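You operate a simulated robot arm through the tools that you are given. There is no shell and no other tool. Be economical: measure what you need, move in short steps, check, and stop when the job is done.

You run a simulated robot arm. Do the job below in one go: nothing can be reset, and whatever is moved stays where it is left.

TASK
Put things in order on the table top. At the end: the herb pot (marked "DILL") from the table top stands on top of the waffle box (marked "WAFFLES"); the beige egg from the table top stands on top of the pasta nest; the brown pepper mill stands where the yoghurt tub (marked "PLAIN") stood; the yoghurt tub from the table top stands on top of the cheese pack; whatever was shut is shut again. Leave all else as you found it, and nothing knocked over.

The check looks at the end state, three seconds after you hand in, the way a careful person would. Anything else that was tipped, shoved, dropped, spilled or broken makes it a failure.

THE ROBOT
A 7-joint arm with a two-finger parallel gripper, fixed in place. Base frame: the origin is at the foot of the arm, x ahead of it, y to its left, z up; the work surface is at about z = -0.1. Readings come in cm, rad, newtons and seconds.
With the tool pointing down near the work surface it reaches from about 22 to 58 cm from the base axis. Its first joint turns from -1.152 to 1.152 rad. Payload 2.5 kg.
Tool frame: the origin (TCP) lies between the finger pads and is the grasp point; the fingertips stand 2.3 cm ahead of it; z points along the fingers, y is the line along which they close. The gripper opens to 9.4 cm. The fingers are 3.8 cm wide and 1 cm thick; the gripper's body (5.4 by 9.6 cm) begins 3.9 cm behind the TCP.
Orientation is that of the tool frame in the base frame, as [roll, pitch, yaw] about the fixed x, y, z axes, in that order (R = Rz(yaw) Ry(pitch) Rx(roll)). With the fingers straight down and closing along the base's y, the tool's x points along the base's -x, its y along +y and its z along -z.

THE INTERFACE
- The arm moves only by the tool arm_command. Its argument "moves" is a list of rows, each a list of 6 numbers: the shift along the tool's x, y, z in cm, then the turn, a rotation vector about the tool's x, y, z in degrees. In form: [[dx, dy, dz, ax, ay, az], ...]. A call has 1 to 20 rows; each row is the pose to reach, as a shift and turn from the pose commanded when the call began, along the tool's axes at that moment. "gripper" is the finger opening in cm, from 0 to 9.4, set as the call begins (left out, the last holds). Rows are played at 5 a second. More than 5 cm and 0.15 rad between two rows, or a gripper value outside its range, and nothing of the call is played. A pose out of reach is approached as far as the arm can. The call stops where the force on the tool passes 40 N (or 10 N more than at its start, if that is more) or the arm is blocked; 0.2 s more then pass. Each finger travels about 10.8 cm/s and halts on what it meets, pressing with about 24 N; the grip force reading is that of the motor and also rises with nothing between the fingers. The clock runs only during rows and for 0.2 s after the last one: add rows that repeat a pose to give the fingers time. The reply holds the time, the measured pose of the TCP, the force on the tool along the base axes, the opening and the grip force, in the units named above and with some noise.
- Cameras (640 x 400 px; columns grow to the right, rows downward): "scene" is fixed at [12.74, -42.09, 53.14]; the picture's right is [0.73, -0.68, 0.00], its down [-0.46, -0.49, -0.74] and it looks along [0.50, 0.54, -0.67] (base axes); focal length 247 px, centre (320, 200). "wrist" rides on the gripper at [8.6, 1.6, -7.5] in the tool frame; the picture's right is [-0.18, 0.98, 0.00], its down [-0.58, -0.11, -0.81] and it looks along [-0.79, -0.15, 0.59] (tool axes); focal length 243 px, centre (320, 200). There is no depth. A picture from a camera that has moved, and an enlarged one, comes with that camera's place and axes in the base frame and with its lens.
- get_image(camera): a new picture of that camera. No time passes.
- enlarge(camera, box): a new picture of the part [left, top, right, bottom] of that camera's present view, enlarged. No time passes.
- job_done(): hands the job in; it is judged then, once.

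Go step by step. Nothing tells you positions but the pictures and the camera data: compare them with the known pose of the tool, close in by small moves and look again before you grip or let go. The budget is 120 turns and 64 pictures, counting those below and the enlarged ones. Unless the task says otherwise, let go and move clear before handing in, and close with one line.

The tools are called after "Call:" as name(argument=value, ...) on one line, values as JSON. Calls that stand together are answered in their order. arm_command: Moves the arm, as the interface text tells. Its arguments: {"type":"object","properties":{"moves":{"type":"array","items":{"type":"array","items":{"type":"number"}}},"gripper":{"type":"number"}},"required":["moves"]} The other tools are called the same way: get_image (camera) takes a picture; enlarge (camera, box) takes an enlarged picture of a part of a camera's view; job_done () hands the job in.

At the start:

```text
t: 0.0
position: [44.74, 4.08, 30.7]
orientation: [3.139, 0.0, -3.141]
contact_force: [-0.7, 0.4, 0.8]
finger_gap: 9.41
gripper_force: 0.2
```

scene: 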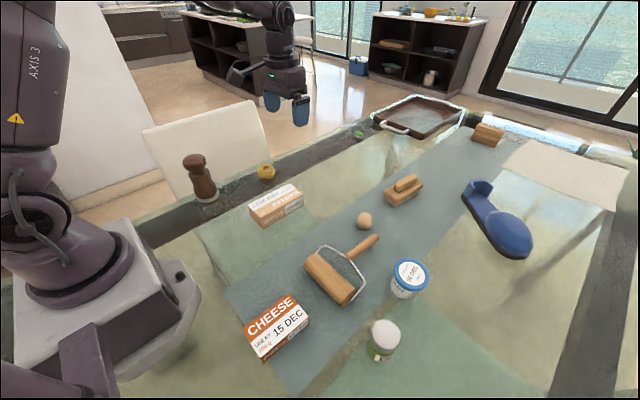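
wrist: 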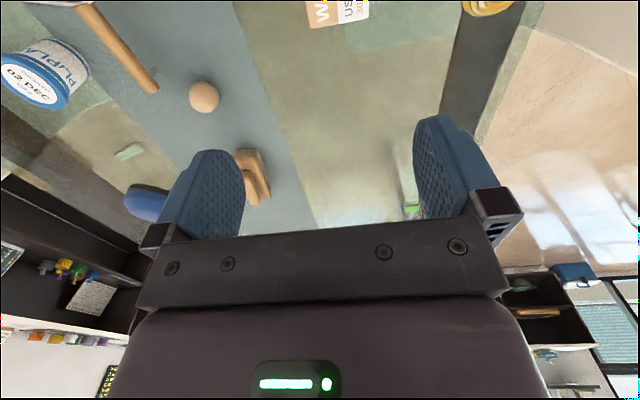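

I see the pepper mill, pasta nest (yellow), waffle box, egg, yoghurt tub, cheese pack and a whitish-topped pot in the scene. I'll enlarge to measure them.

Call:
enlarge(camera="scene", box=[160, 140, 320, 240])

Call:
enlarge(camera="scene", box=[230, 240, 454, 380])

```text
4.00 times, centred on (240, 190) of scene
camera zoom: at [12.74, -42.09, 53.14], right [0.73, -0.68, 0.0], down [-0.46, -0.49, -0.74], along [0.5, 0.54, -0.67], focal length 988 px, centre (640, 240)
```

zoom: 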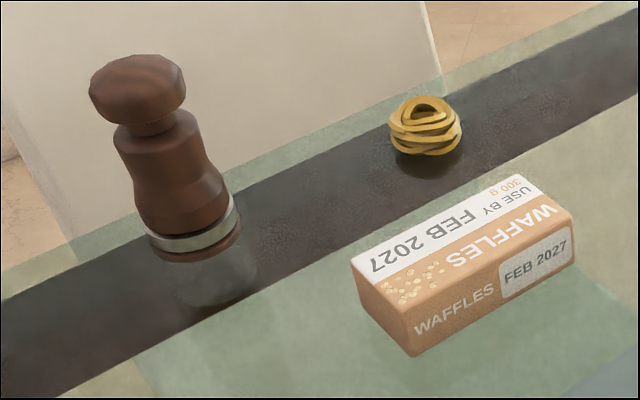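

```text
2.86 times, centred on (342, 310) of scene
camera zoom: at [12.74, -42.09, 53.14], right [0.73, -0.68, 0.0], down [-0.46, -0.49, -0.74], along [0.5, 0.54, -0.67], focal length 706 px, centre (257, -114)
```

zoom: 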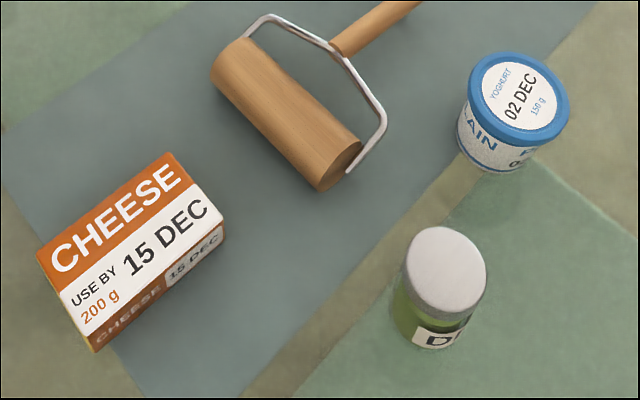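

The table is at z≈0. I estimate tub ≈(45.4,-35), dill ≈(31,-39), cheese ≈(19.4,-22.5), waffles ≈(39.8,5.3), nest ≈(47.7,23.4), mill ≈(26.4,24.6), egg ≈(54,-16). First I move towards the tub and look with the wrist camera.

Call:
arm_command(moves=[[0.5, -4, 1, 0, 0, 0], [1, -8, 2, 0, 0, 0], [1.5, -12, 3, 0, 0, 0], [2, -16, 4.5, 0, 0, 0], [2.5, -20, 6, 0, 0, 0], [3, -24, 7.5, 0, 0, 0], [3, -28, 9, 0, 0, 0], [3, -31, 10.5, 0, 0, 0], [3, -34, 11.5, 0, 0, 0], [3, -37, 12, 0, 0, 0], [3, -39, 12, 0, 0, 0], [3, -39, 12, 0, 0, 0]], gripper=9.4)

Call:
get_image(camera="wrist")

Call:
get_image(camera="scene")

```text
t: 2.6
position: [41.8, -34.95, 18.57]
orientation: [-3.141, -0.001, -3.139]
contact_force: [-0.6, 0.4, -0.6]
finger_gap: 9.4
gripper_force: 0.0
```

```text
59 pictures are left
camera wrist: at [33.12, -33.44, 26.2], right [0.18, 0.98, 0.0], down [0.58, -0.11, 0.81], along [0.79, -0.15, -0.59], focal length 243 px, centre (320, 200)
```

wrist: 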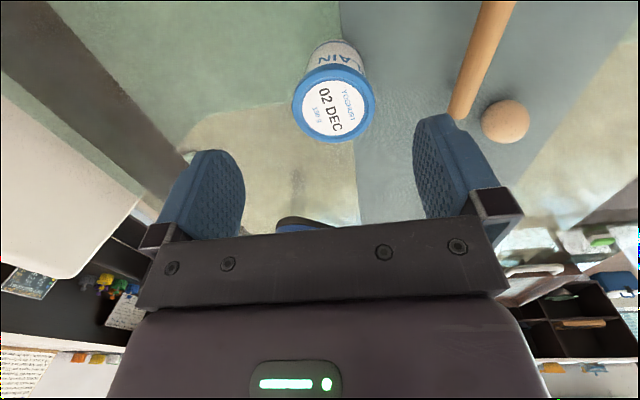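

```text
58 pictures are left
```

scene: 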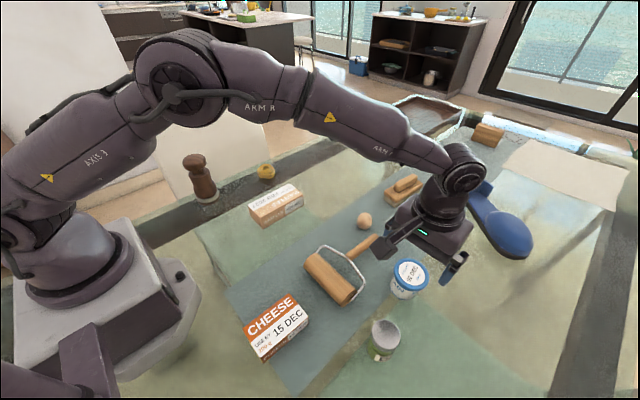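

The tub lid is ≈(45.4,-34.5), top z≈7.5. I'll descend to just above it and check.

Call:
arm_command(moves=[[-1.8, 0.2, 2, 0, 0, 0], [-3.6, 0.45, 4, 0, 0, 0], [-3.6, 0.45, 6, 0, 0, 0], [-3.6, 0.45, 7.2, 0, 0, 0], [-3.6, 0.45, 7.2, 0, 0, 0]])

Call:
get_image(camera="wrist")

Call:
enlarge(camera="scene", box=[340, 220, 500, 320])

```text
t: 3.8
position: [45.41, -34.5, 11.52]
orientation: [-3.141, 0.001, -3.142]
contact_force: [0.0, -1.2, 0.4]
finger_gap: 9.38
gripper_force: 0.1
```

```text
57 pictures are left
camera wrist: at [36.76, -33.0, 19.03], right [0.18, 0.98, 0.0], down [0.58, -0.11, 0.81], along [0.79, -0.15, -0.59], focal length 243 px, centre (320, 200)
```

wrist: 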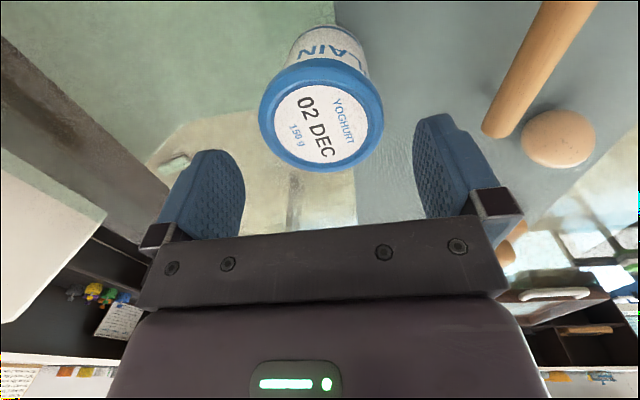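

```text
4.00 times, centred on (420, 270) of scene
camera zoom: at [12.74, -42.09, 53.14], right [0.73, -0.68, 0.0], down [-0.46, -0.49, -0.74], along [0.5, 0.54, -0.67], focal length 988 px, centre (-80, -80)
```

zoom: 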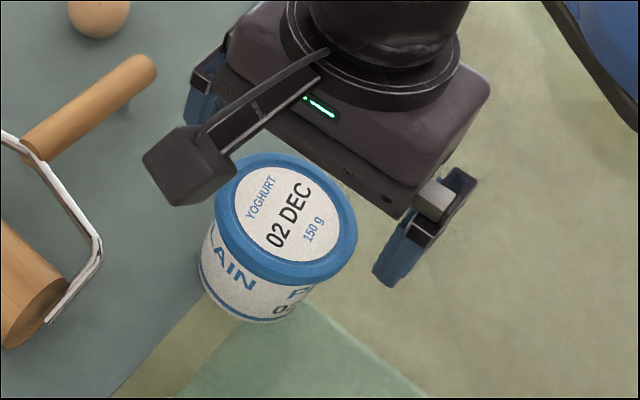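

Lid centre is consistent at ≈(45.2,-34.6). I descend straight and close on the lid/upper body.

Call:
arm_command(moves=[[0.1, -0.1, 1.5, 0, 0, 0], [0.1, -0.1, 3, 0, 0, 0], [0.1, -0.1, 4.2, 0, 0, 0], [0.1, -0.1, 5.2, 0, 0, 0], [0.1, -0.1, 5.2, 0, 0, 0]])

Call:
arm_command(moves=[[0, 0, 0, 0, 0, 0], [0, 0, 0, 0, 0, 0], [0, 0, 0, 0, 0, 0]], gripper=6.0)

Call:
enlarge(camera="scene", box=[340, 220, 500, 320])

```text
t: 5.0
position: [45.24, -34.54, 6.3]
orientation: [3.141, 0.001, 3.14]
contact_force: [0.4, -0.1, -0.1]
finger_gap: 9.39
gripper_force: 0.0
```

```text
t: 5.8
position: [45.27, -34.63, 6.35]
orientation: [-3.141, 0.0, -3.14]
contact_force: [-0.3, 0.0, 0.3]
finger_gap: 7.15
gripper_force: 24.1
```

```text
4.00 times, centred on (420, 270) of scene
camera zoom: at [12.74, -42.09, 53.14], right [0.73, -0.68, 0.0], down [-0.46, -0.49, -0.74], along [0.5, 0.54, -0.67], focal length 988 px, centre (-80, -80)
```

zoom: 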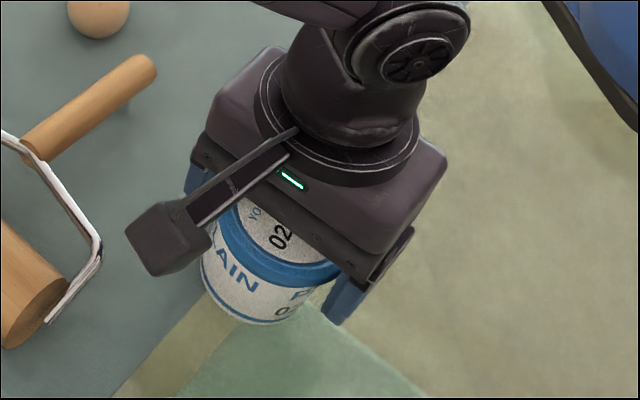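

The tub is held at 7.15 cm. I lift it and measure the cheese pack closely.

Call:
arm_command(moves=[[0, 0, -1, 0, 0, 0], [0, 0, -3, 0, 0, 0], [0, 0, -6, 0, 0, 0], [0, 0, -9, 0, 0, 0], [0, 0, -12, 0, 0, 0], [0, 0, -12, 0, 0, 0]])

Call:
enlarge(camera="scene", box=[220, 280, 332, 350])

Call:
get_image(camera="scene")

```text
t: 7.2
position: [45.36, -34.52, 18.33]
orientation: [-3.14, 0.001, -3.14]
contact_force: [-0.3, -0.8, -2.3]
finger_gap: 7.15
gripper_force: 24.2
```

```text
5.71 times, centred on (276, 315) of scene
camera zoom: at [12.74, -42.09, 53.14], right [0.73, -0.68, 0.0], down [-0.46, -0.49, -0.74], along [0.5, 0.54, -0.67], focal length 1412 px, centre (571, -457)
```

zoom: 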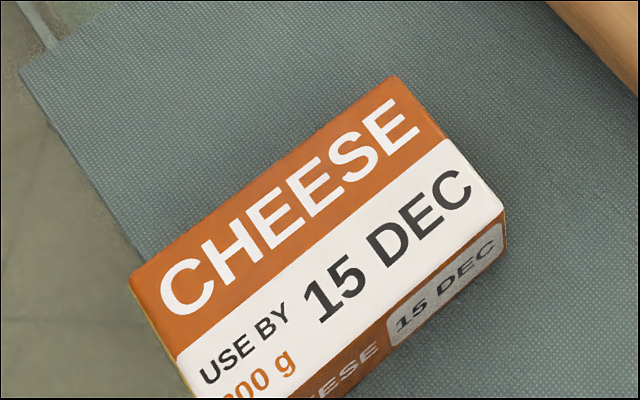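

```text
53 pictures are left
```

scene: 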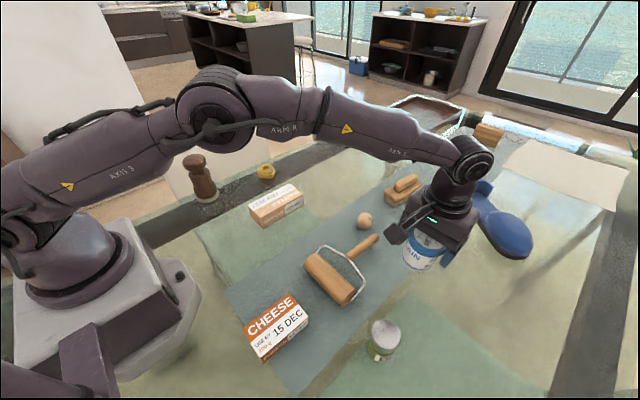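

Cheese pack: axis-aligned, centre ≈(19.9,-22.1), top z≈3.7. I carry the tub over it.

Call:
arm_command(moves=[[1.5, 0.7, 0, 0, 0, 0], [4, 2, 0, 0, 0, 0], [7, 3.5, 0, 0, 0, 0], [10, 5, 0, 0, 0, 0], [13, 6.4, 0, 0, 0, 0], [16, 7.9, 0, 0, 0, 0], [19, 9.4, 0, 0, 0, 0], [22, 10.9, 0, 0, 0, 0], [24, 11.9, 0, 0, 0, 0], [25.4, 12.5, 0, 0, 0, 0], [25.4, 12.5, 2, 0, 0, 0], [25.4, 12.5, 4, 0, 0, 0], [25.4, 12.5, 4, 0, 0, 0]])

Call:
get_image(camera="wrist")

Call:
enlarge(camera="scene", box=[200, 240, 360, 340])

```text
t: 10.0
position: [19.87, -22.06, 14.32]
orientation: [-3.141, 0.0, 3.14]
contact_force: [1.0, -0.8, -1.8]
finger_gap: 7.15
gripper_force: 23.7
```

```text
52 pictures are left
camera wrist: at [11.18, -20.61, 21.84], right [0.18, 0.98, 0.0], down [0.58, -0.11, 0.81], along [0.79, -0.15, -0.59], focal length 243 px, centre (320, 200)
```

wrist: 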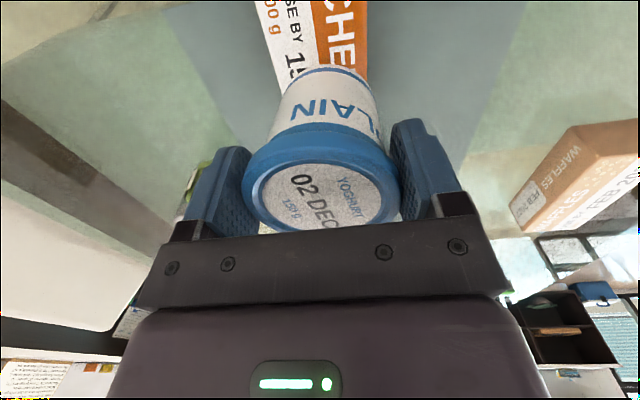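

```text
4.00 times, centred on (280, 290) of scene
camera zoom: at [12.74, -42.09, 53.14], right [0.73, -0.68, 0.0], down [-0.46, -0.49, -0.74], along [0.5, 0.54, -0.67], focal length 988 px, centre (480, -160)
```

zoom: 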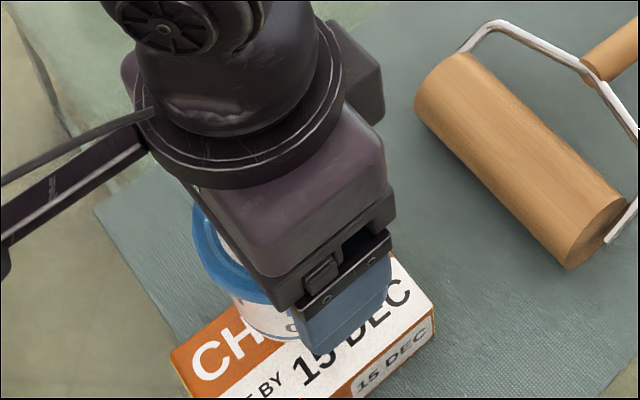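

Tub is over the pack. I descend slowly to contact.

Call:
arm_command(moves=[[0, 0, 1, 0, 0, 0], [0, 0, 2, 0, 0, 0], [0, 0, 3, 0, 0, 0], [0, 0, 3.5, 0, 0, 0], [0, 0, 3.8, 0, 0, 0], [0, 0, 3.8, 0, 0, 0]])

```text
t: 11.4
position: [19.71, -22.09, 10.58]
orientation: [-3.141, -0.001, -3.141]
contact_force: [0.0, 0.7, -1.8]
finger_gap: 7.14
gripper_force: 24.2
```

Call:
arm_command(moves=[[0, 0, 0.2, 0, 0, 0], [0, 0, 0.2, 0, 0, 0], [0, 0, 0.2, 0, 0, 0]])

Call:
enlarge(camera="scene", box=[200, 260, 360, 360])

```text
t: 12.2
position: [19.88, -22.06, 10.39]
orientation: [-3.141, -0.001, -3.141]
contact_force: [-1.3, 4.3, 13.4]
finger_gap: 7.15
gripper_force: 23.9
```

```text
4.00 times, centred on (280, 310) of scene
camera zoom: at [12.74, -42.09, 53.15], right [0.73, -0.68, 0.0], down [-0.46, -0.49, -0.74], along [0.5, 0.54, -0.67], focal length 988 px, centre (480, -240)
```

zoom: 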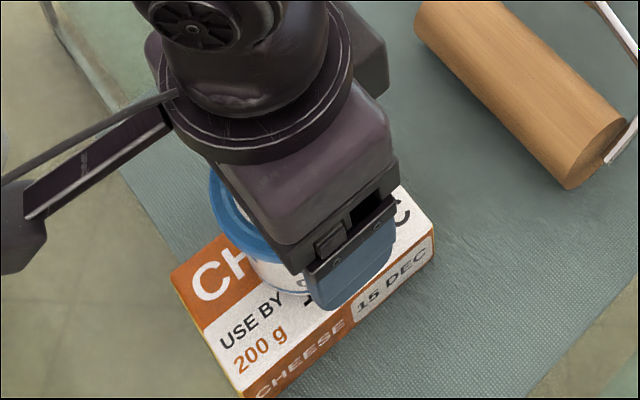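

Contact felt (13 N). I release and rise straight up.

Call:
arm_command(moves=[[0, 0, 0, 0, 0, 0], [0, 0, 0, 0, 0, 0], [0, 0, 0, 0, 0, 0]], gripper=9.4)

Call:
arm_command(moves=[[0, 0, -1, 0, 0, 0], [0, 0, -3, 0, 0, 0], [0, 0, -6, 0, 0, 0], [0, 0, -10, 0, 0, 0], [0, 0, -14, 0, 0, 0], [0, 0, -16, 0, 0, 0], [0, 4, -16, 0, 0, 0], [-2, 8, -16, 0, 0, 0], [-4, 12, -16, 0, 0, 0], [-4, 12, -16, 0, 0, 0]])

Call:
get_image(camera="scene")

```text
t: 13.0
position: [19.93, -22.03, 10.25]
orientation: [-3.14, 0.0, -3.142]
contact_force: [-0.2, 0.0, 0.2]
finger_gap: 9.37
gripper_force: 0.1
```

```text
t: 15.2
position: [23.79, -10.04, 26.38]
orientation: [-3.141, -0.001, 3.141]
contact_force: [1.2, -0.1, 0.5]
finger_gap: 9.38
gripper_force: 0.0
```

```text
49 pictures are left
```

scene: 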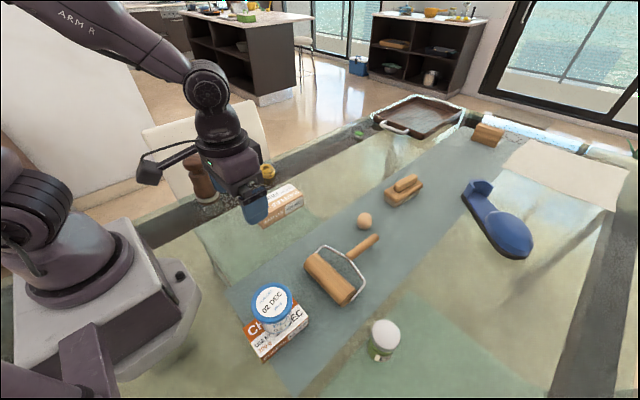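

The tub sits centred on the cheese. Next the mill: move above it (staying high) and look.

Call:
arm_command(moves=[[0, 3, -1, 0, 0, 0], [0, 7, -2, 0, 0, 0], [0, 11, -2, 0, 0, 0], [0, 15, -2, 0, 0, 0], [0, 19, -2, 0, 0, 0], [0, 23, -2, 0, 0, 0], [0, 27, -2, 0, 0, 0], [0, 30, -2, 0, 0, 0], [0, 33, -2, 0, 0, 0], [0, 34.6, -2, 0, 0, 0], [0, 34.6, -2, 0, 0, 0]])

Call:
get_image(camera="wrist")

Call:
enlarge(camera="scene", box=[120, 120, 312, 240])

```text
t: 17.6
position: [23.7, 24.46, 28.37]
orientation: [-3.14, 0.001, 3.141]
contact_force: [-0.5, -0.1, 0.1]
finger_gap: 9.38
gripper_force: 0.0
```

```text
48 pictures are left
camera wrist: at [15.14, 26.1, 35.84], right [0.18, 0.98, 0.0], down [0.58, -0.11, 0.81], along [0.79, -0.15, -0.59], focal length 243 px, centre (320, 200)
```

wrist: 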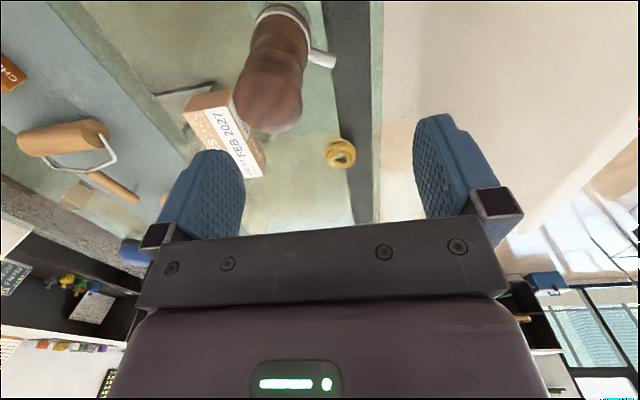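

```text
3.33 times, centred on (216, 180) of scene
camera zoom: at [12.74, -42.09, 53.14], right [0.73, -0.68, 0.0], down [-0.46, -0.49, -0.74], along [0.5, 0.54, -0.67], focal length 824 px, centre (667, 267)
```

zoom: 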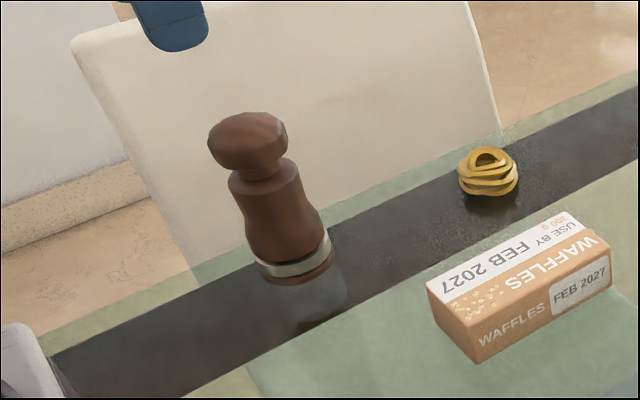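

There's a metallic piece beside the mill in the wrist view; I look closer.

Call:
enlarge(camera="wrist", box=[140, 0, 380, 150])

```text
2.67 times, centred on (260, 75) of wrist
camera zoom: at [15.14, 26.1, 35.84], right [0.18, 0.98, 0.0], down [0.58, -0.11, 0.81], along [0.79, -0.15, -0.59], focal length 647 px, centre (480, 533)
```

zoom: 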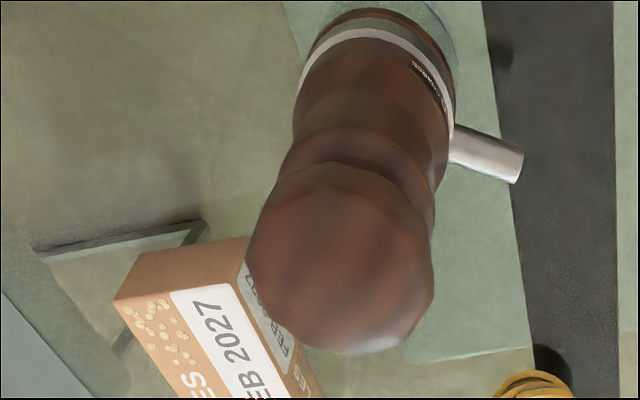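

I see a stub behind the mill; need another angle to tell if it is attached.

Call:
arm_command(moves=[[0.5, 3, 0.5, 0, 0, 0], [1, 6, 1, 0, 0, 0], [1.5, 9, 2, 0, 0, 0], [2, 11, 3, 0, 0, 0], [2, 11, 3, 0, 0, 0]])

Call:
get_image(camera="wrist")

```text
t: 18.8
position: [21.75, 35.5, 25.4]
orientation: [3.142, 0.0, -3.141]
contact_force: [0.0, 0.1, 0.5]
finger_gap: 9.4
gripper_force: 0.0
```

```text
45 pictures are left
camera wrist: at [13.12, 37.03, 32.83], right [0.18, 0.98, 0.0], down [0.58, -0.11, 0.81], along [0.79, -0.15, -0.59], focal length 243 px, centre (320, 200)
```

wrist: 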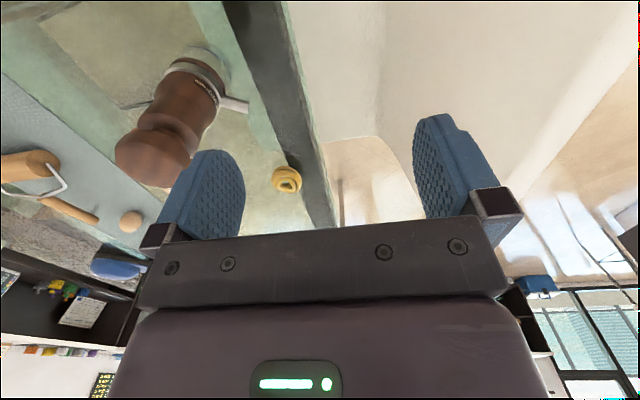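

Call:
enlarge(camera="wrist", box=[90, 20, 314, 160])

```text
2.86 times, centred on (202, 90) of wrist
camera zoom: at [13.12, 37.03, 32.83], right [0.18, 0.98, 0.0], down [0.58, -0.11, 0.81], along [0.79, -0.15, -0.59], focal length 693 px, centre (657, 514)
```

zoom: 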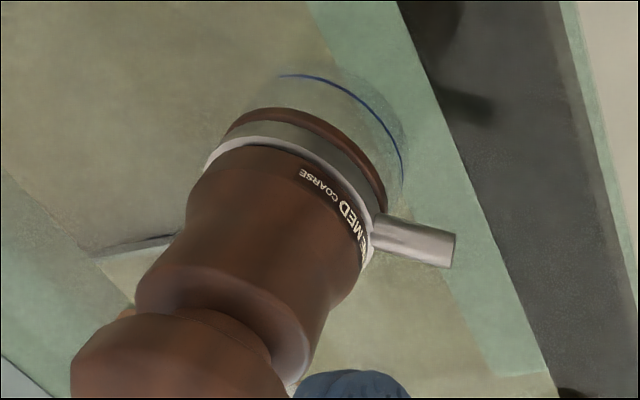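

It's a grind-setting lever on the mill, which also has a glass base; so the mill really stands at ≈(25.3,19.7) and is ≈19–20 cm tall. I'll move above its head and check.

Call:
arm_command(moves=[[-0.5, -3, 0, 0, 0, 0], [-1.2, -6, 0, 0, 0, 0], [-2, -9, 0, 0, 0, 0], [-2.8, -12, 0, 0, 0, 0], [-3.3, -14.5, 0, 0, 0, 0], [-3.55, -15.8, 0, 0, 0, 0], [-3.55, -15.8, 0, 0, 0, 0]])

Call:
get_image(camera="wrist")

Call:
enlarge(camera="scene", box=[120, 110, 280, 210])

```text
t: 20.4
position: [25.23, 19.65, 25.21]
orientation: [3.14, -0.001, -3.139]
contact_force: [0.8, -0.2, -0.3]
finger_gap: 9.38
gripper_force: 0.1
```

```text
43 pictures are left
camera wrist: at [16.65, 21.19, 32.86], right [0.18, 0.98, 0.0], down [0.58, -0.11, 0.81], along [0.79, -0.15, -0.59], focal length 243 px, centre (320, 200)
```

wrist: 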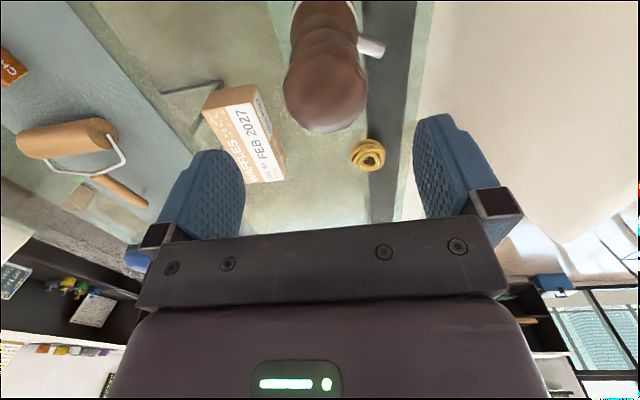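

```text
4.00 times, centred on (200, 160) of scene
camera zoom: at [12.74, -42.09, 53.14], right [0.73, -0.68, 0.0], down [-0.46, -0.49, -0.74], along [0.5, 0.54, -0.67], focal length 988 px, centre (800, 360)
```

zoom: 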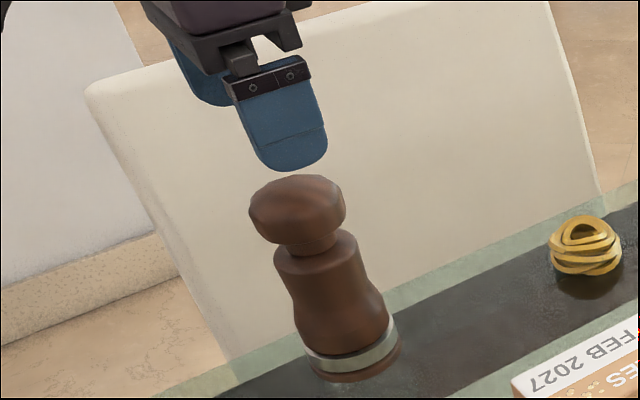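

Head centre ≈(25.3,19.9). Descending around the head.

Call:
arm_command(moves=[[0, 0.2, 1.5, 0, 0, 0], [0, 0.2, 3, 0, 0, 0], [0, 0.2, 4.5, 0, 0, 0], [0, 0.2, 6, 0, 0, 0], [0, 0.2, 7, 0, 0, 0], [0, 0.2, 7, 0, 0, 0]])

Call:
get_image(camera="wrist")

Call:
enlarge(camera="scene", box=[120, 110, 280, 210])

```text
t: 21.8
position: [25.3, 20.03, 18.21]
orientation: [-3.141, 0.0, -3.14]
contact_force: [0.2, 0.2, -0.1]
finger_gap: 9.38
gripper_force: 0.0
```

```text
41 pictures are left
camera wrist: at [16.65, 21.46, 25.83], right [0.18, 0.98, 0.0], down [0.58, -0.11, 0.81], along [0.79, -0.15, -0.59], focal length 243 px, centre (320, 200)
```

wrist: 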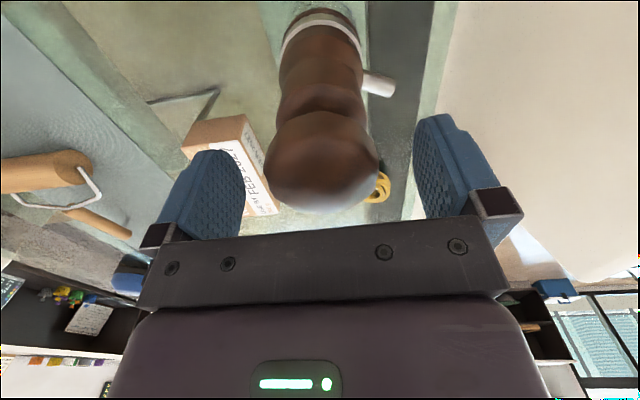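

```text
4.00 times, centred on (200, 160) of scene
camera zoom: at [12.74, -42.09, 53.14], right [0.73, -0.68, 0.0], down [-0.46, -0.49, -0.74], along [0.5, 0.54, -0.67], focal length 988 px, centre (800, 360)
```

zoom: 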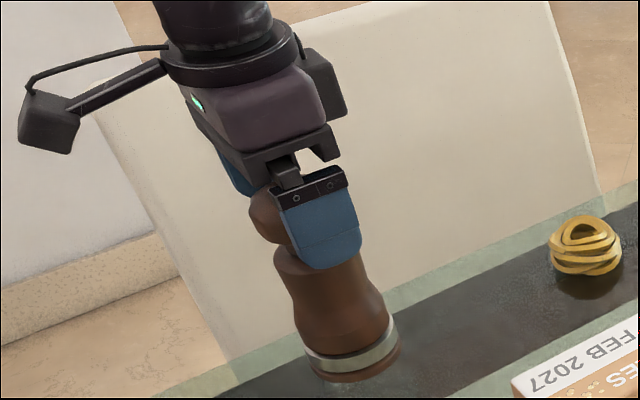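

Aligned. Lower slightly and close on the head.

Call:
arm_command(moves=[[0, -0.1, 0.4, 0, 0, 0], [0, -0.1, 0.8, 0, 0, 0], [0, -0.1, 0.8, 0, 0, 0]])

Call:
arm_command(moves=[[0, 0, 0, 0, 0, 0], [0, 0, 0, 0, 0, 0], [0, 0, 0, 0, 0, 0], [0, 0, 0, 0, 0, 0]], gripper=4.5)

Call:
enlarge(camera="scene", box=[120, 110, 280, 210])

```text
t: 22.6
position: [25.38, 19.87, 17.44]
orientation: [-3.141, 0.002, -3.139]
contact_force: [0.3, -0.5, 0.8]
finger_gap: 9.39
gripper_force: 0.1
```

```text
t: 23.6
position: [25.32, 19.85, 17.56]
orientation: [3.14, 0.0, -3.141]
contact_force: [0.1, 0.5, -0.5]
finger_gap: 5.41
gripper_force: 24.5
```

```text
4.00 times, centred on (200, 160) of scene
camera zoom: at [12.74, -42.09, 53.14], right [0.73, -0.68, 0.0], down [-0.46, -0.49, -0.74], along [0.5, 0.54, -0.67], focal length 988 px, centre (800, 360)
```

zoom: 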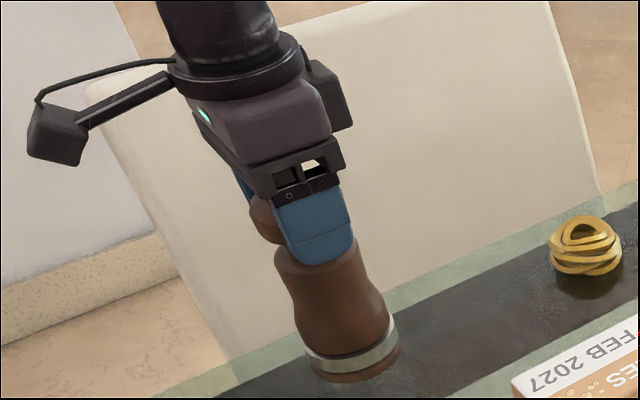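

Gripped at 5.4 cm. Test lift of a few cm and check for tilt.

Call:
arm_command(moves=[[0, 0, -0.5, 0, 0, 0], [0, 0, -1.5, 0, 0, 0], [0, 0, -2.5, 0, 0, 0], [0, 0, -2.5, 0, 0, 0], [0, 0, -2.5, 0, 0, 0]])

Call:
get_image(camera="wrist")

Call:
enlarge(camera="scene", box=[120, 110, 280, 210])

```text
t: 24.8
position: [25.23, 19.78, 20.08]
orientation: [-3.141, 0.0, -3.14]
contact_force: [-0.5, -0.1, -4.1]
finger_gap: 5.41
gripper_force: 23.6
```

```text
38 pictures are left
camera wrist: at [16.67, 21.31, 27.56], right [0.18, 0.98, 0.0], down [0.58, -0.11, 0.81], along [0.79, -0.15, -0.59], focal length 243 px, centre (320, 200)
```

wrist: 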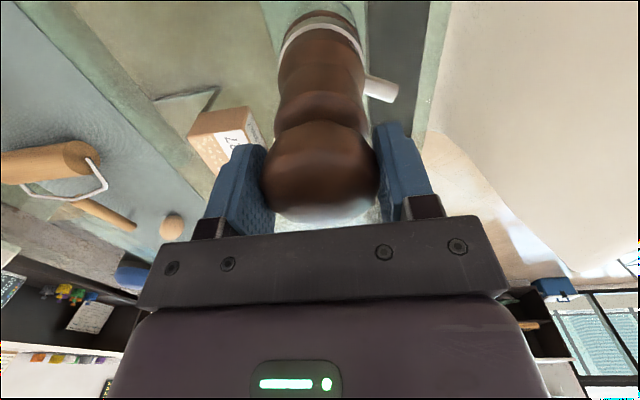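

```text
4.00 times, centred on (200, 160) of scene
camera zoom: at [12.74, -42.09, 53.14], right [0.73, -0.68, 0.0], down [-0.46, -0.49, -0.74], along [0.5, 0.54, -0.67], focal length 988 px, centre (800, 360)
```

zoom: 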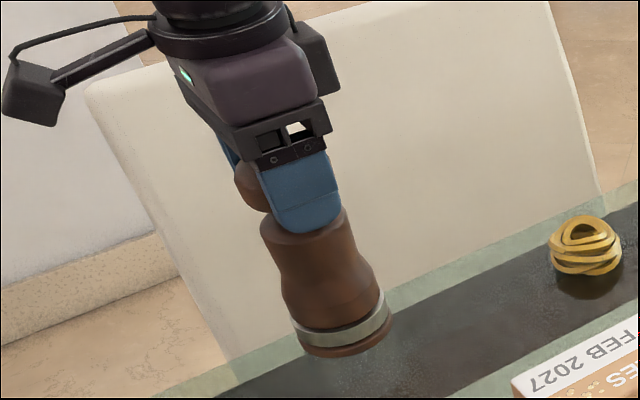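

It lifts upright. I check the base and what's left on the table beneath it.

Call:
enlarge(camera="wrist", box=[220, 0, 460, 150])

Call:
enlarge(camera="scene", box=[176, 170, 256, 220])

```text
2.67 times, centred on (340, 75) of wrist
camera zoom: at [16.67, 21.31, 27.56], right [0.18, 0.98, 0.0], down [0.58, -0.11, 0.81], along [0.79, -0.15, -0.59], focal length 647 px, centre (267, 533)
```

zoom: 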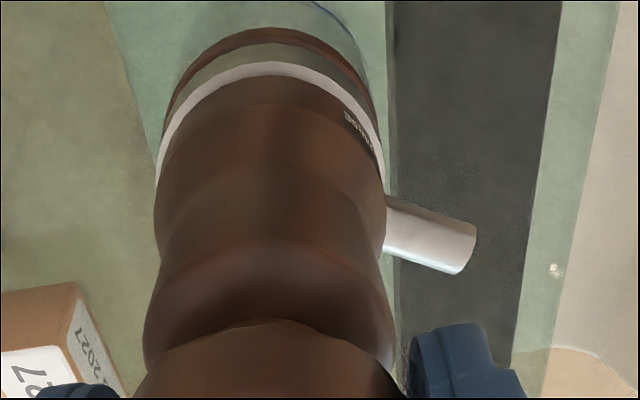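

```text
8.00 times, centred on (216, 195) of scene
camera zoom: at [12.74, -42.09, 53.14], right [0.73, -0.68, 0.0], down [-0.46, -0.49, -0.74], along [0.5, 0.54, -0.67], focal length 1976 px, centre (1152, 240)
```

zoom: 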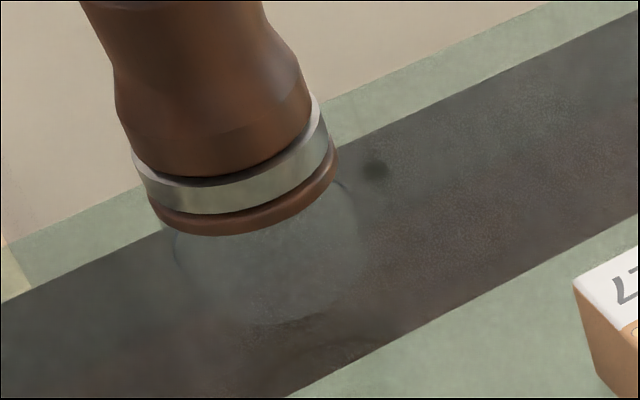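

The glass base comes along with the mill. I raise it and carry it over toward the tub's old spot.

Call:
arm_command(moves=[[0, 0, -1, 0, 0, 0], [0, 0, -3, 0, 0, 0], [0, 0, -5, 0, 0, 0], [0, 0, -6.5, 0, 0, 0], [-0.5, -1, -6.5, 0, 0, 0], [-1.5, -3, -6.5, 0, 0, 0], [-2.8, -5.5, -6.5, 0, 0, 0], [-4.2, -8.5, -6.5, 0, 0, 0], [-5.7, -11.5, -6.5, 0, 0, 0], [-7.2, -14.5, -6.5, 0, 0, 0], [-8.7, -17.5, -6.5, 0, 0, 0], [-10.2, -20.5, -6.5, 0, 0, 0], [-11.7, -23.5, -6.5, 0, 0, 0], [-12.8, -26.5, -6.5, 0, 0, 0], [-13.5, -29, -6.5, 0, 0, 0], [-13.8, -30, -6.5, 0, 0, 0], [-13.8, -30, -6.5, 0, 0, 0]])

```text
t: 28.4
position: [39.19, -10.16, 26.48]
orientation: [3.141, 0.001, -3.14]
contact_force: [0.2, 0.0, -3.1]
finger_gap: 5.47
gripper_force: 24.2
```

Mid-way; continue to above the tub's old spot, lowering partly.

Call:
arm_command(moves=[[-0.4, -1.5, 0, 0, 0, 0], [-1.1, -4, 0, 0, 0, 0], [-1.8, -7, 0, 0, 0, 0], [-2.6, -10, 0.5, 0, 0, 0], [-3.4, -13, 1, 0, 0, 0], [-4.1, -16, 1.5, 0, 0, 0], [-4.9, -19, 2, 0, 0, 0], [-5.5, -21.5, 3, 0, 0, 0], [-5.9, -23.5, 4, 0, 0, 0], [-6.1, -24.4, 5, 0, 0, 0], [-6.1, -24.4, 6, 0, 0, 0], [-6.1, -24.4, 6, 0, 0, 0]])

Call:
enlarge(camera="scene", box=[310, 160, 534, 300])

Call:
get_image(camera="wrist")

```text
t: 31.0
position: [45.31, -34.61, 20.42]
orientation: [3.142, 0.0, -3.141]
contact_force: [-0.8, -0.4, -2.8]
finger_gap: 5.43
gripper_force: 24.4
```

```text
2.86 times, centred on (422, 230) of scene
camera zoom: at [12.74, -42.09, 53.14], right [0.73, -0.68, 0.0], down [-0.46, -0.49, -0.74], along [0.5, 0.54, -0.67], focal length 706 px, centre (29, 114)
```

zoom: 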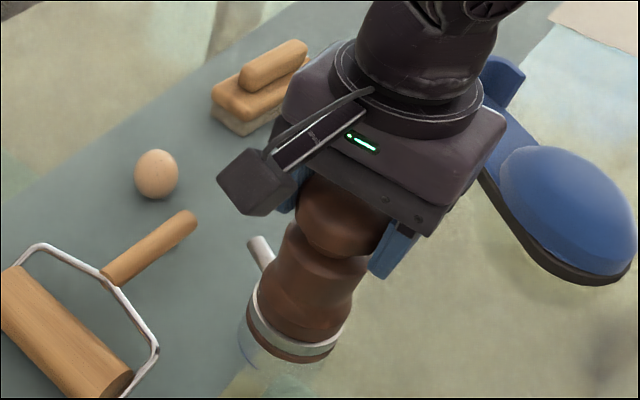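

```text
33 pictures are left
camera wrist: at [36.64, -33.1, 28.0], right [0.18, 0.98, 0.0], down [0.58, -0.11, 0.81], along [0.79, -0.15, -0.59], focal length 243 px, centre (320, 200)
```

wrist: 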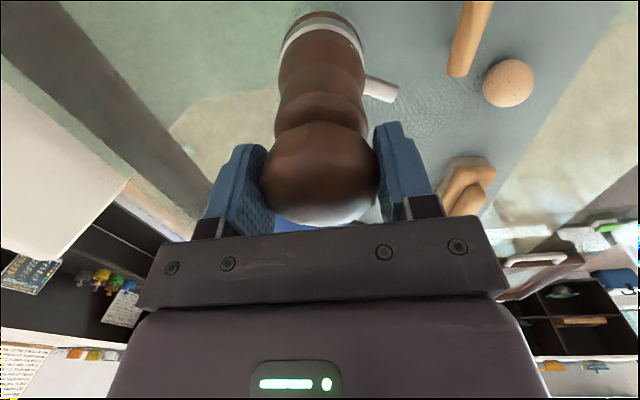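

Position right, clear all round. Lower toward the table gently.

Call:
arm_command(moves=[[0, 0, 0.8, 0, 0, 0], [0, 0, 1.6, 0, 0, 0], [0, 0, 2.2, 0, 0, 0], [0, 0, 2.5, 0, 0, 0], [0, 0, 2.7, 0, 0, 0], [0, 0, 2.7, 0, 0, 0]])

Call:
arm_command(moves=[[0, 0, 0.15, 0, 0, 0], [0, 0, 0.15, 0, 0, 0], [0, 0, 0.15, 0, 0, 0]])

```text
t: 32.4
position: [45.35, -34.54, 17.79]
orientation: [-3.141, -0.002, -3.141]
contact_force: [0.6, -0.2, -2.7]
finger_gap: 5.41
gripper_force: 24.2
```

```text
t: 33.2
position: [45.27, -34.68, 17.78]
orientation: [-3.14, 0.001, -3.141]
contact_force: [-1.6, -0.5, 6.6]
finger_gap: 5.42
gripper_force: 24.5
```

Contact with the table (≈+9 N). Release.

Call:
arm_command(moves=[[0, 0, 0, 0, 0, 0], [0, 0, 0, 0, 0, 0], [0, 0, 0, 0, 0, 0], [0, 0, 0, 0, 0, 0]], gripper=9.4)

Call:
get_image(camera="wrist")

Call:
arm_command(moves=[[0, 0, -1, 0, 0, 0], [0, 0, -2.5, 0, 0, 0], [0, 0, -4.5, 0, 0, 0], [0, 0, -6.5, 0, 0, 0], [0, 0, -6.5, 0, 0, 0]])

Call:
get_image(camera="wrist")

```text
t: 34.2
position: [45.24, -34.64, 17.63]
orientation: [3.141, 0.0, -3.141]
contact_force: [0.0, -0.4, 0.1]
finger_gap: 9.4
gripper_force: 0.1
```

```text
32 pictures are left
camera wrist: at [36.62, -33.08, 25.22], right [0.18, 0.98, 0.0], down [0.58, -0.11, 0.81], along [0.79, -0.15, -0.59], focal length 243 px, centre (320, 200)
```

wrist: 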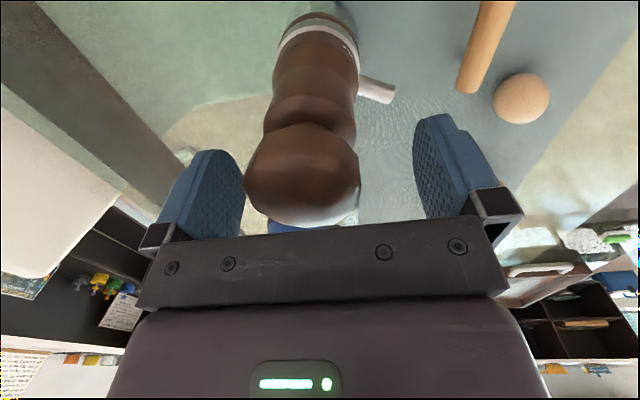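

```text
t: 35.4
position: [45.28, -34.55, 24.17]
orientation: [3.141, 0.0, -3.14]
contact_force: [-0.2, 0.0, -0.2]
finger_gap: 9.41
gripper_force: 0.0
```

```text
31 pictures are left
camera wrist: at [36.65, -33.1, 31.75], right [0.18, 0.98, 0.0], down [0.58, -0.11, 0.81], along [0.79, -0.15, -0.59], focal length 243 px, centre (320, 200)
```

wrist: 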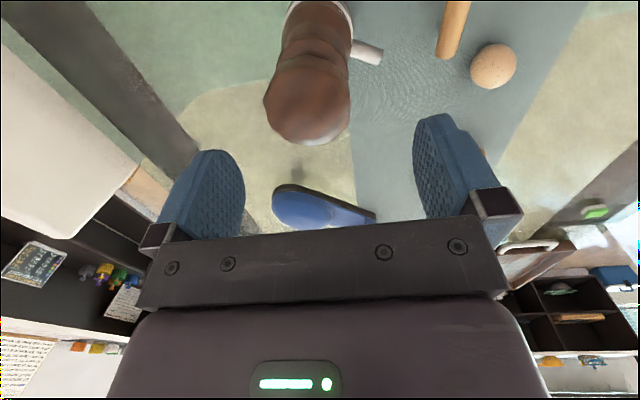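

The head seems slightly off to -y; I check whether the mill is leaning.

Call:
enlarge(camera="scene", box=[340, 190, 500, 290])

Call:
enlarge(camera="wrist", box=[200, 0, 440, 150])

```text
4.00 times, centred on (420, 240) of scene
camera zoom: at [12.74, -42.09, 53.14], right [0.73, -0.68, 0.0], down [-0.46, -0.49, -0.74], along [0.5, 0.54, -0.67], focal length 988 px, centre (-80, 40)
```

zoom: 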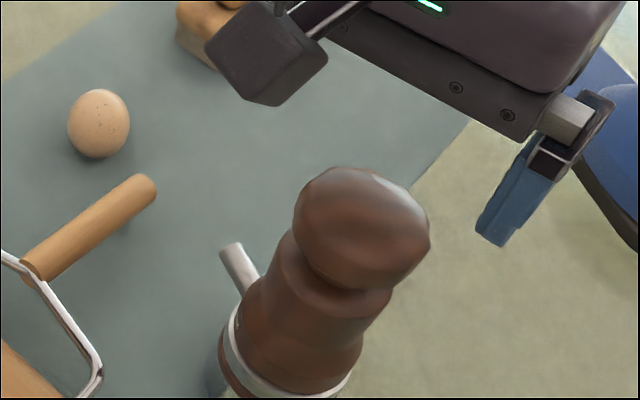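

```text
2.67 times, centred on (320, 75) of wrist
camera zoom: at [36.65, -33.1, 31.75], right [0.18, 0.98, 0.0], down [0.58, -0.11, 0.81], along [0.79, -0.15, -0.59], focal length 647 px, centre (320, 533)
```

zoom: 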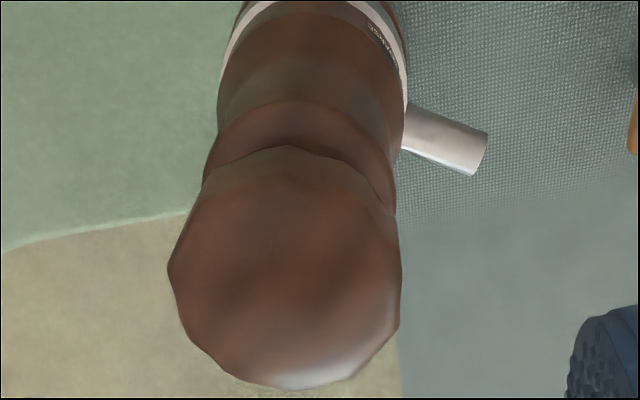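

The mill leans about 2.5° (the tub's spot straddles the runner's edge), stable otherwise; I'll recheck later. Next go to the dill pot, staying high until clear.

Call:
arm_command(moves=[[3, -0.8, 0, 0, 0, 0], [6, -1.6, 0, 0, 0, 0], [9, -2.5, 0, 0, 0, 0], [12, -3.4, 0, 0, 0, 0], [14.2, -4.3, 0, 0, 0, 0], [14.2, -4.3, 2, 0, 0, 0], [14.2, -4.3, 4, 0, 0, 0], [14.2, -4.3, 4, 0, 0, 0]])

Call:
get_image(camera="wrist")

Call:
get_image(camera="scene")

```text
t: 37.2
position: [31.12, -38.78, 20.19]
orientation: [-3.14, 0.001, -3.139]
contact_force: [0.0, 0.2, 0.0]
finger_gap: 9.39
gripper_force: 0.1
```

```text
28 pictures are left
camera wrist: at [22.46, -37.35, 27.72], right [0.18, 0.98, 0.0], down [0.58, -0.11, 0.81], along [0.79, -0.15, -0.59], focal length 243 px, centre (320, 200)
```

wrist: 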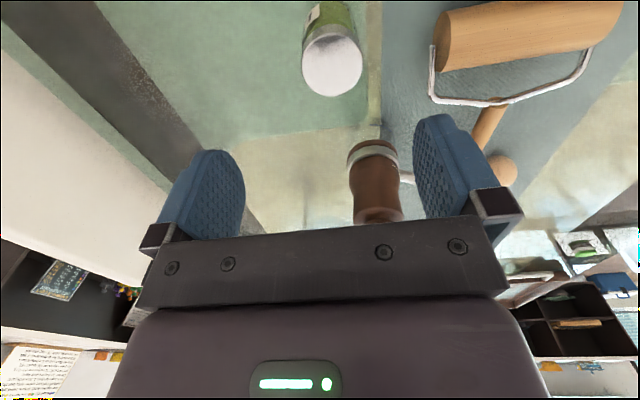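

```text
27 pictures are left
```

scene: 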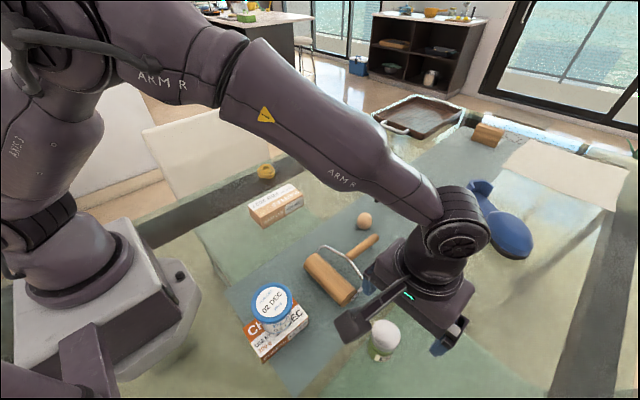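

Dill lid ≈(30.9,-38.0), top z≈9–10. Descend to just above and check.

Call:
arm_command(moves=[[0.1, 0.4, 2, 0, 0, 0], [0.2, 0.8, 4, 0, 0, 0], [0.2, 0.8, 6, 0, 0, 0], [0.2, 0.8, 7, 0, 0, 0], [0.2, 0.8, 7, 0, 0, 0]])

Call:
get_image(camera="wrist")

Call:
enlarge(camera="scene", box=[320, 260, 480, 360])

```text
t: 38.4
position: [30.91, -37.99, 13.07]
orientation: [3.141, -0.002, -3.141]
contact_force: [0.9, -0.1, 0.4]
finger_gap: 9.38
gripper_force: 0.1
```

```text
26 pictures are left
camera wrist: at [22.24, -36.55, 20.66], right [0.18, 0.98, 0.0], down [0.58, -0.11, 0.81], along [0.79, -0.15, -0.59], focal length 243 px, centre (320, 200)
```

wrist: 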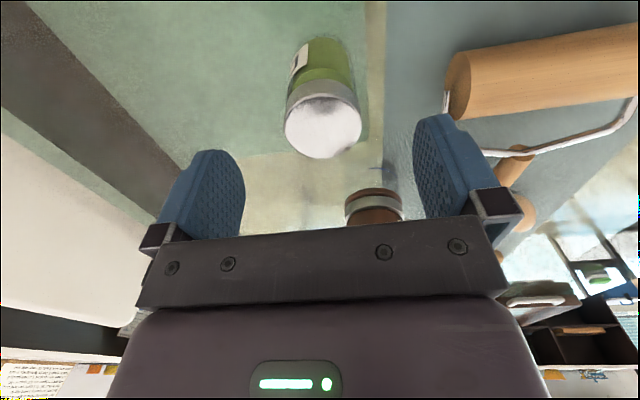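

```text
4.00 times, centred on (400, 310) of scene
camera zoom: at [12.74, -42.09, 53.14], right [0.73, -0.68, 0.0], down [-0.46, -0.49, -0.74], along [0.5, 0.54, -0.67], focal length 988 px, centre (0, -240)
```

zoom: 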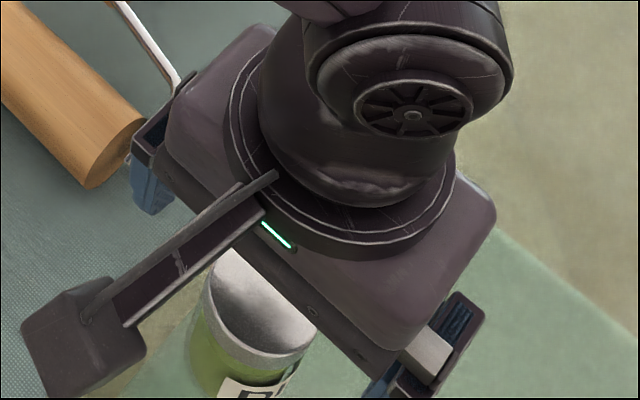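

Aligned. Descend around the pot and close.

Call:
arm_command(moves=[[0, 0, 1.5, 0, 0, 0], [0, 0, 3, 0, 0, 0], [0, 0, 4.5, 0, 0, 0], [0, 0, 5.7, 0, 0, 0], [0, 0, 6.4, 0, 0, 0], [0, 0, 6.4, 0, 0, 0]])

Call:
arm_command(moves=[[0, 0, 0, 0, 0, 0], [0, 0, 0, 0, 0, 0], [0, 0, 0, 0, 0, 0], [0, 0, 0, 0, 0, 0]], gripper=3.5)

Call:
get_image(camera="wrist")

```text
t: 39.8
position: [30.93, -37.96, 6.72]
orientation: [-3.141, 0.0, -3.141]
contact_force: [-0.2, 0.8, 0.9]
finger_gap: 9.4
gripper_force: 0.1
```

```text
t: 40.8
position: [30.86, -38.07, 6.8]
orientation: [3.14, -0.001, 3.141]
contact_force: [0.3, 0.6, 0.1]
finger_gap: 4.65
gripper_force: 24.4
```

```text
24 pictures are left
camera wrist: at [22.2, -36.56, 14.31], right [0.18, 0.98, 0.0], down [0.58, -0.11, 0.81], along [0.79, -0.15, -0.59], focal length 243 px, centre (320, 200)
```

wrist: 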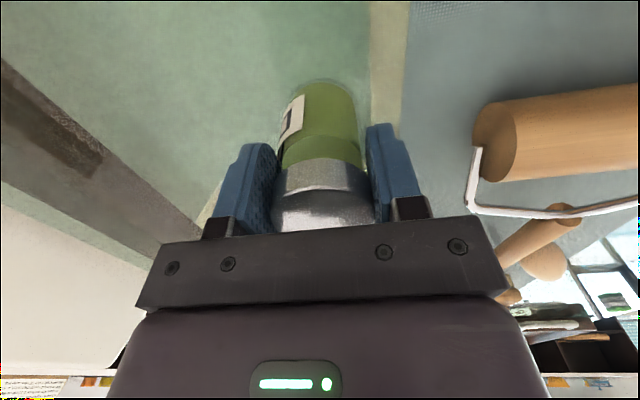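

Held. Lift and carry to above the waffle box.

Call:
arm_command(moves=[[0, 0, -1, 0, 0, 0], [0, 0, -3, 0, 0, 0], [0, 0, -6, 0, 0, 0], [0, 0, -9, 0, 0, 0], [0, 0, -12, 0, 0, 0], [0, 1.5, -13, 0, 0, 0], [-0.5, 4, -13, 0, 0, 0], [-1, 7, -13, 0, 0, 0], [-1.6, 10, -13, 0, 0, 0], [-2.4, 13.5, -13, 0, 0, 0], [-3.2, 17, -13, 0, 0, 0], [-4, 20.5, -13, 0, 0, 0], [-4.8, 24, -13, 0, 0, 0], [-5.6, 27.5, -13, 0, 0, 0], [-6.4, 31, -13, 0, 0, 0], [-7.2, 34.5, -13, 0, 0, 0], [-8, 38, -13, 0, 0, 0], [-8.5, 41, -13, 0, 0, 0], [-8.9, 43.3, -13, 0, 0, 0], [-8.9, 43.3, -13, 0, 0, 0]])

Call:
get_image(camera="wrist")

Call:
get_image(camera="scene")

```text
t: 45.0
position: [39.78, 5.17, 19.74]
orientation: [-3.141, 0.0, 3.141]
contact_force: [0.3, -0.5, -1.5]
finger_gap: 4.7
gripper_force: 24.3
```

```text
23 pictures are left
camera wrist: at [31.16, 6.76, 27.32], right [0.18, 0.98, 0.0], down [0.58, -0.11, 0.81], along [0.79, -0.15, -0.59], focal length 243 px, centre (320, 200)
```

wrist: 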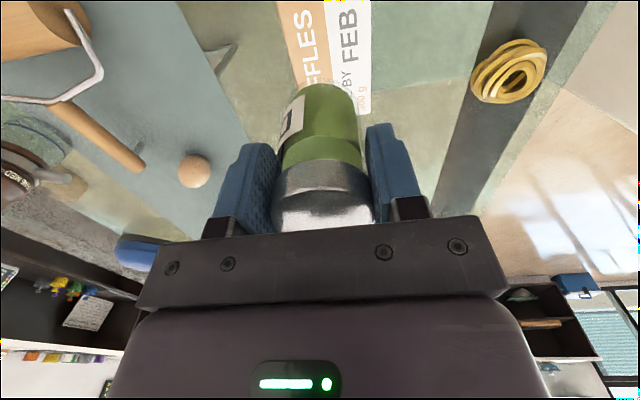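

```text
22 pictures are left
```

scene: 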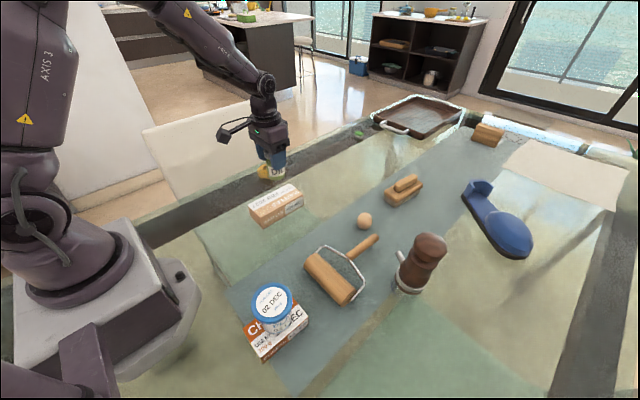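

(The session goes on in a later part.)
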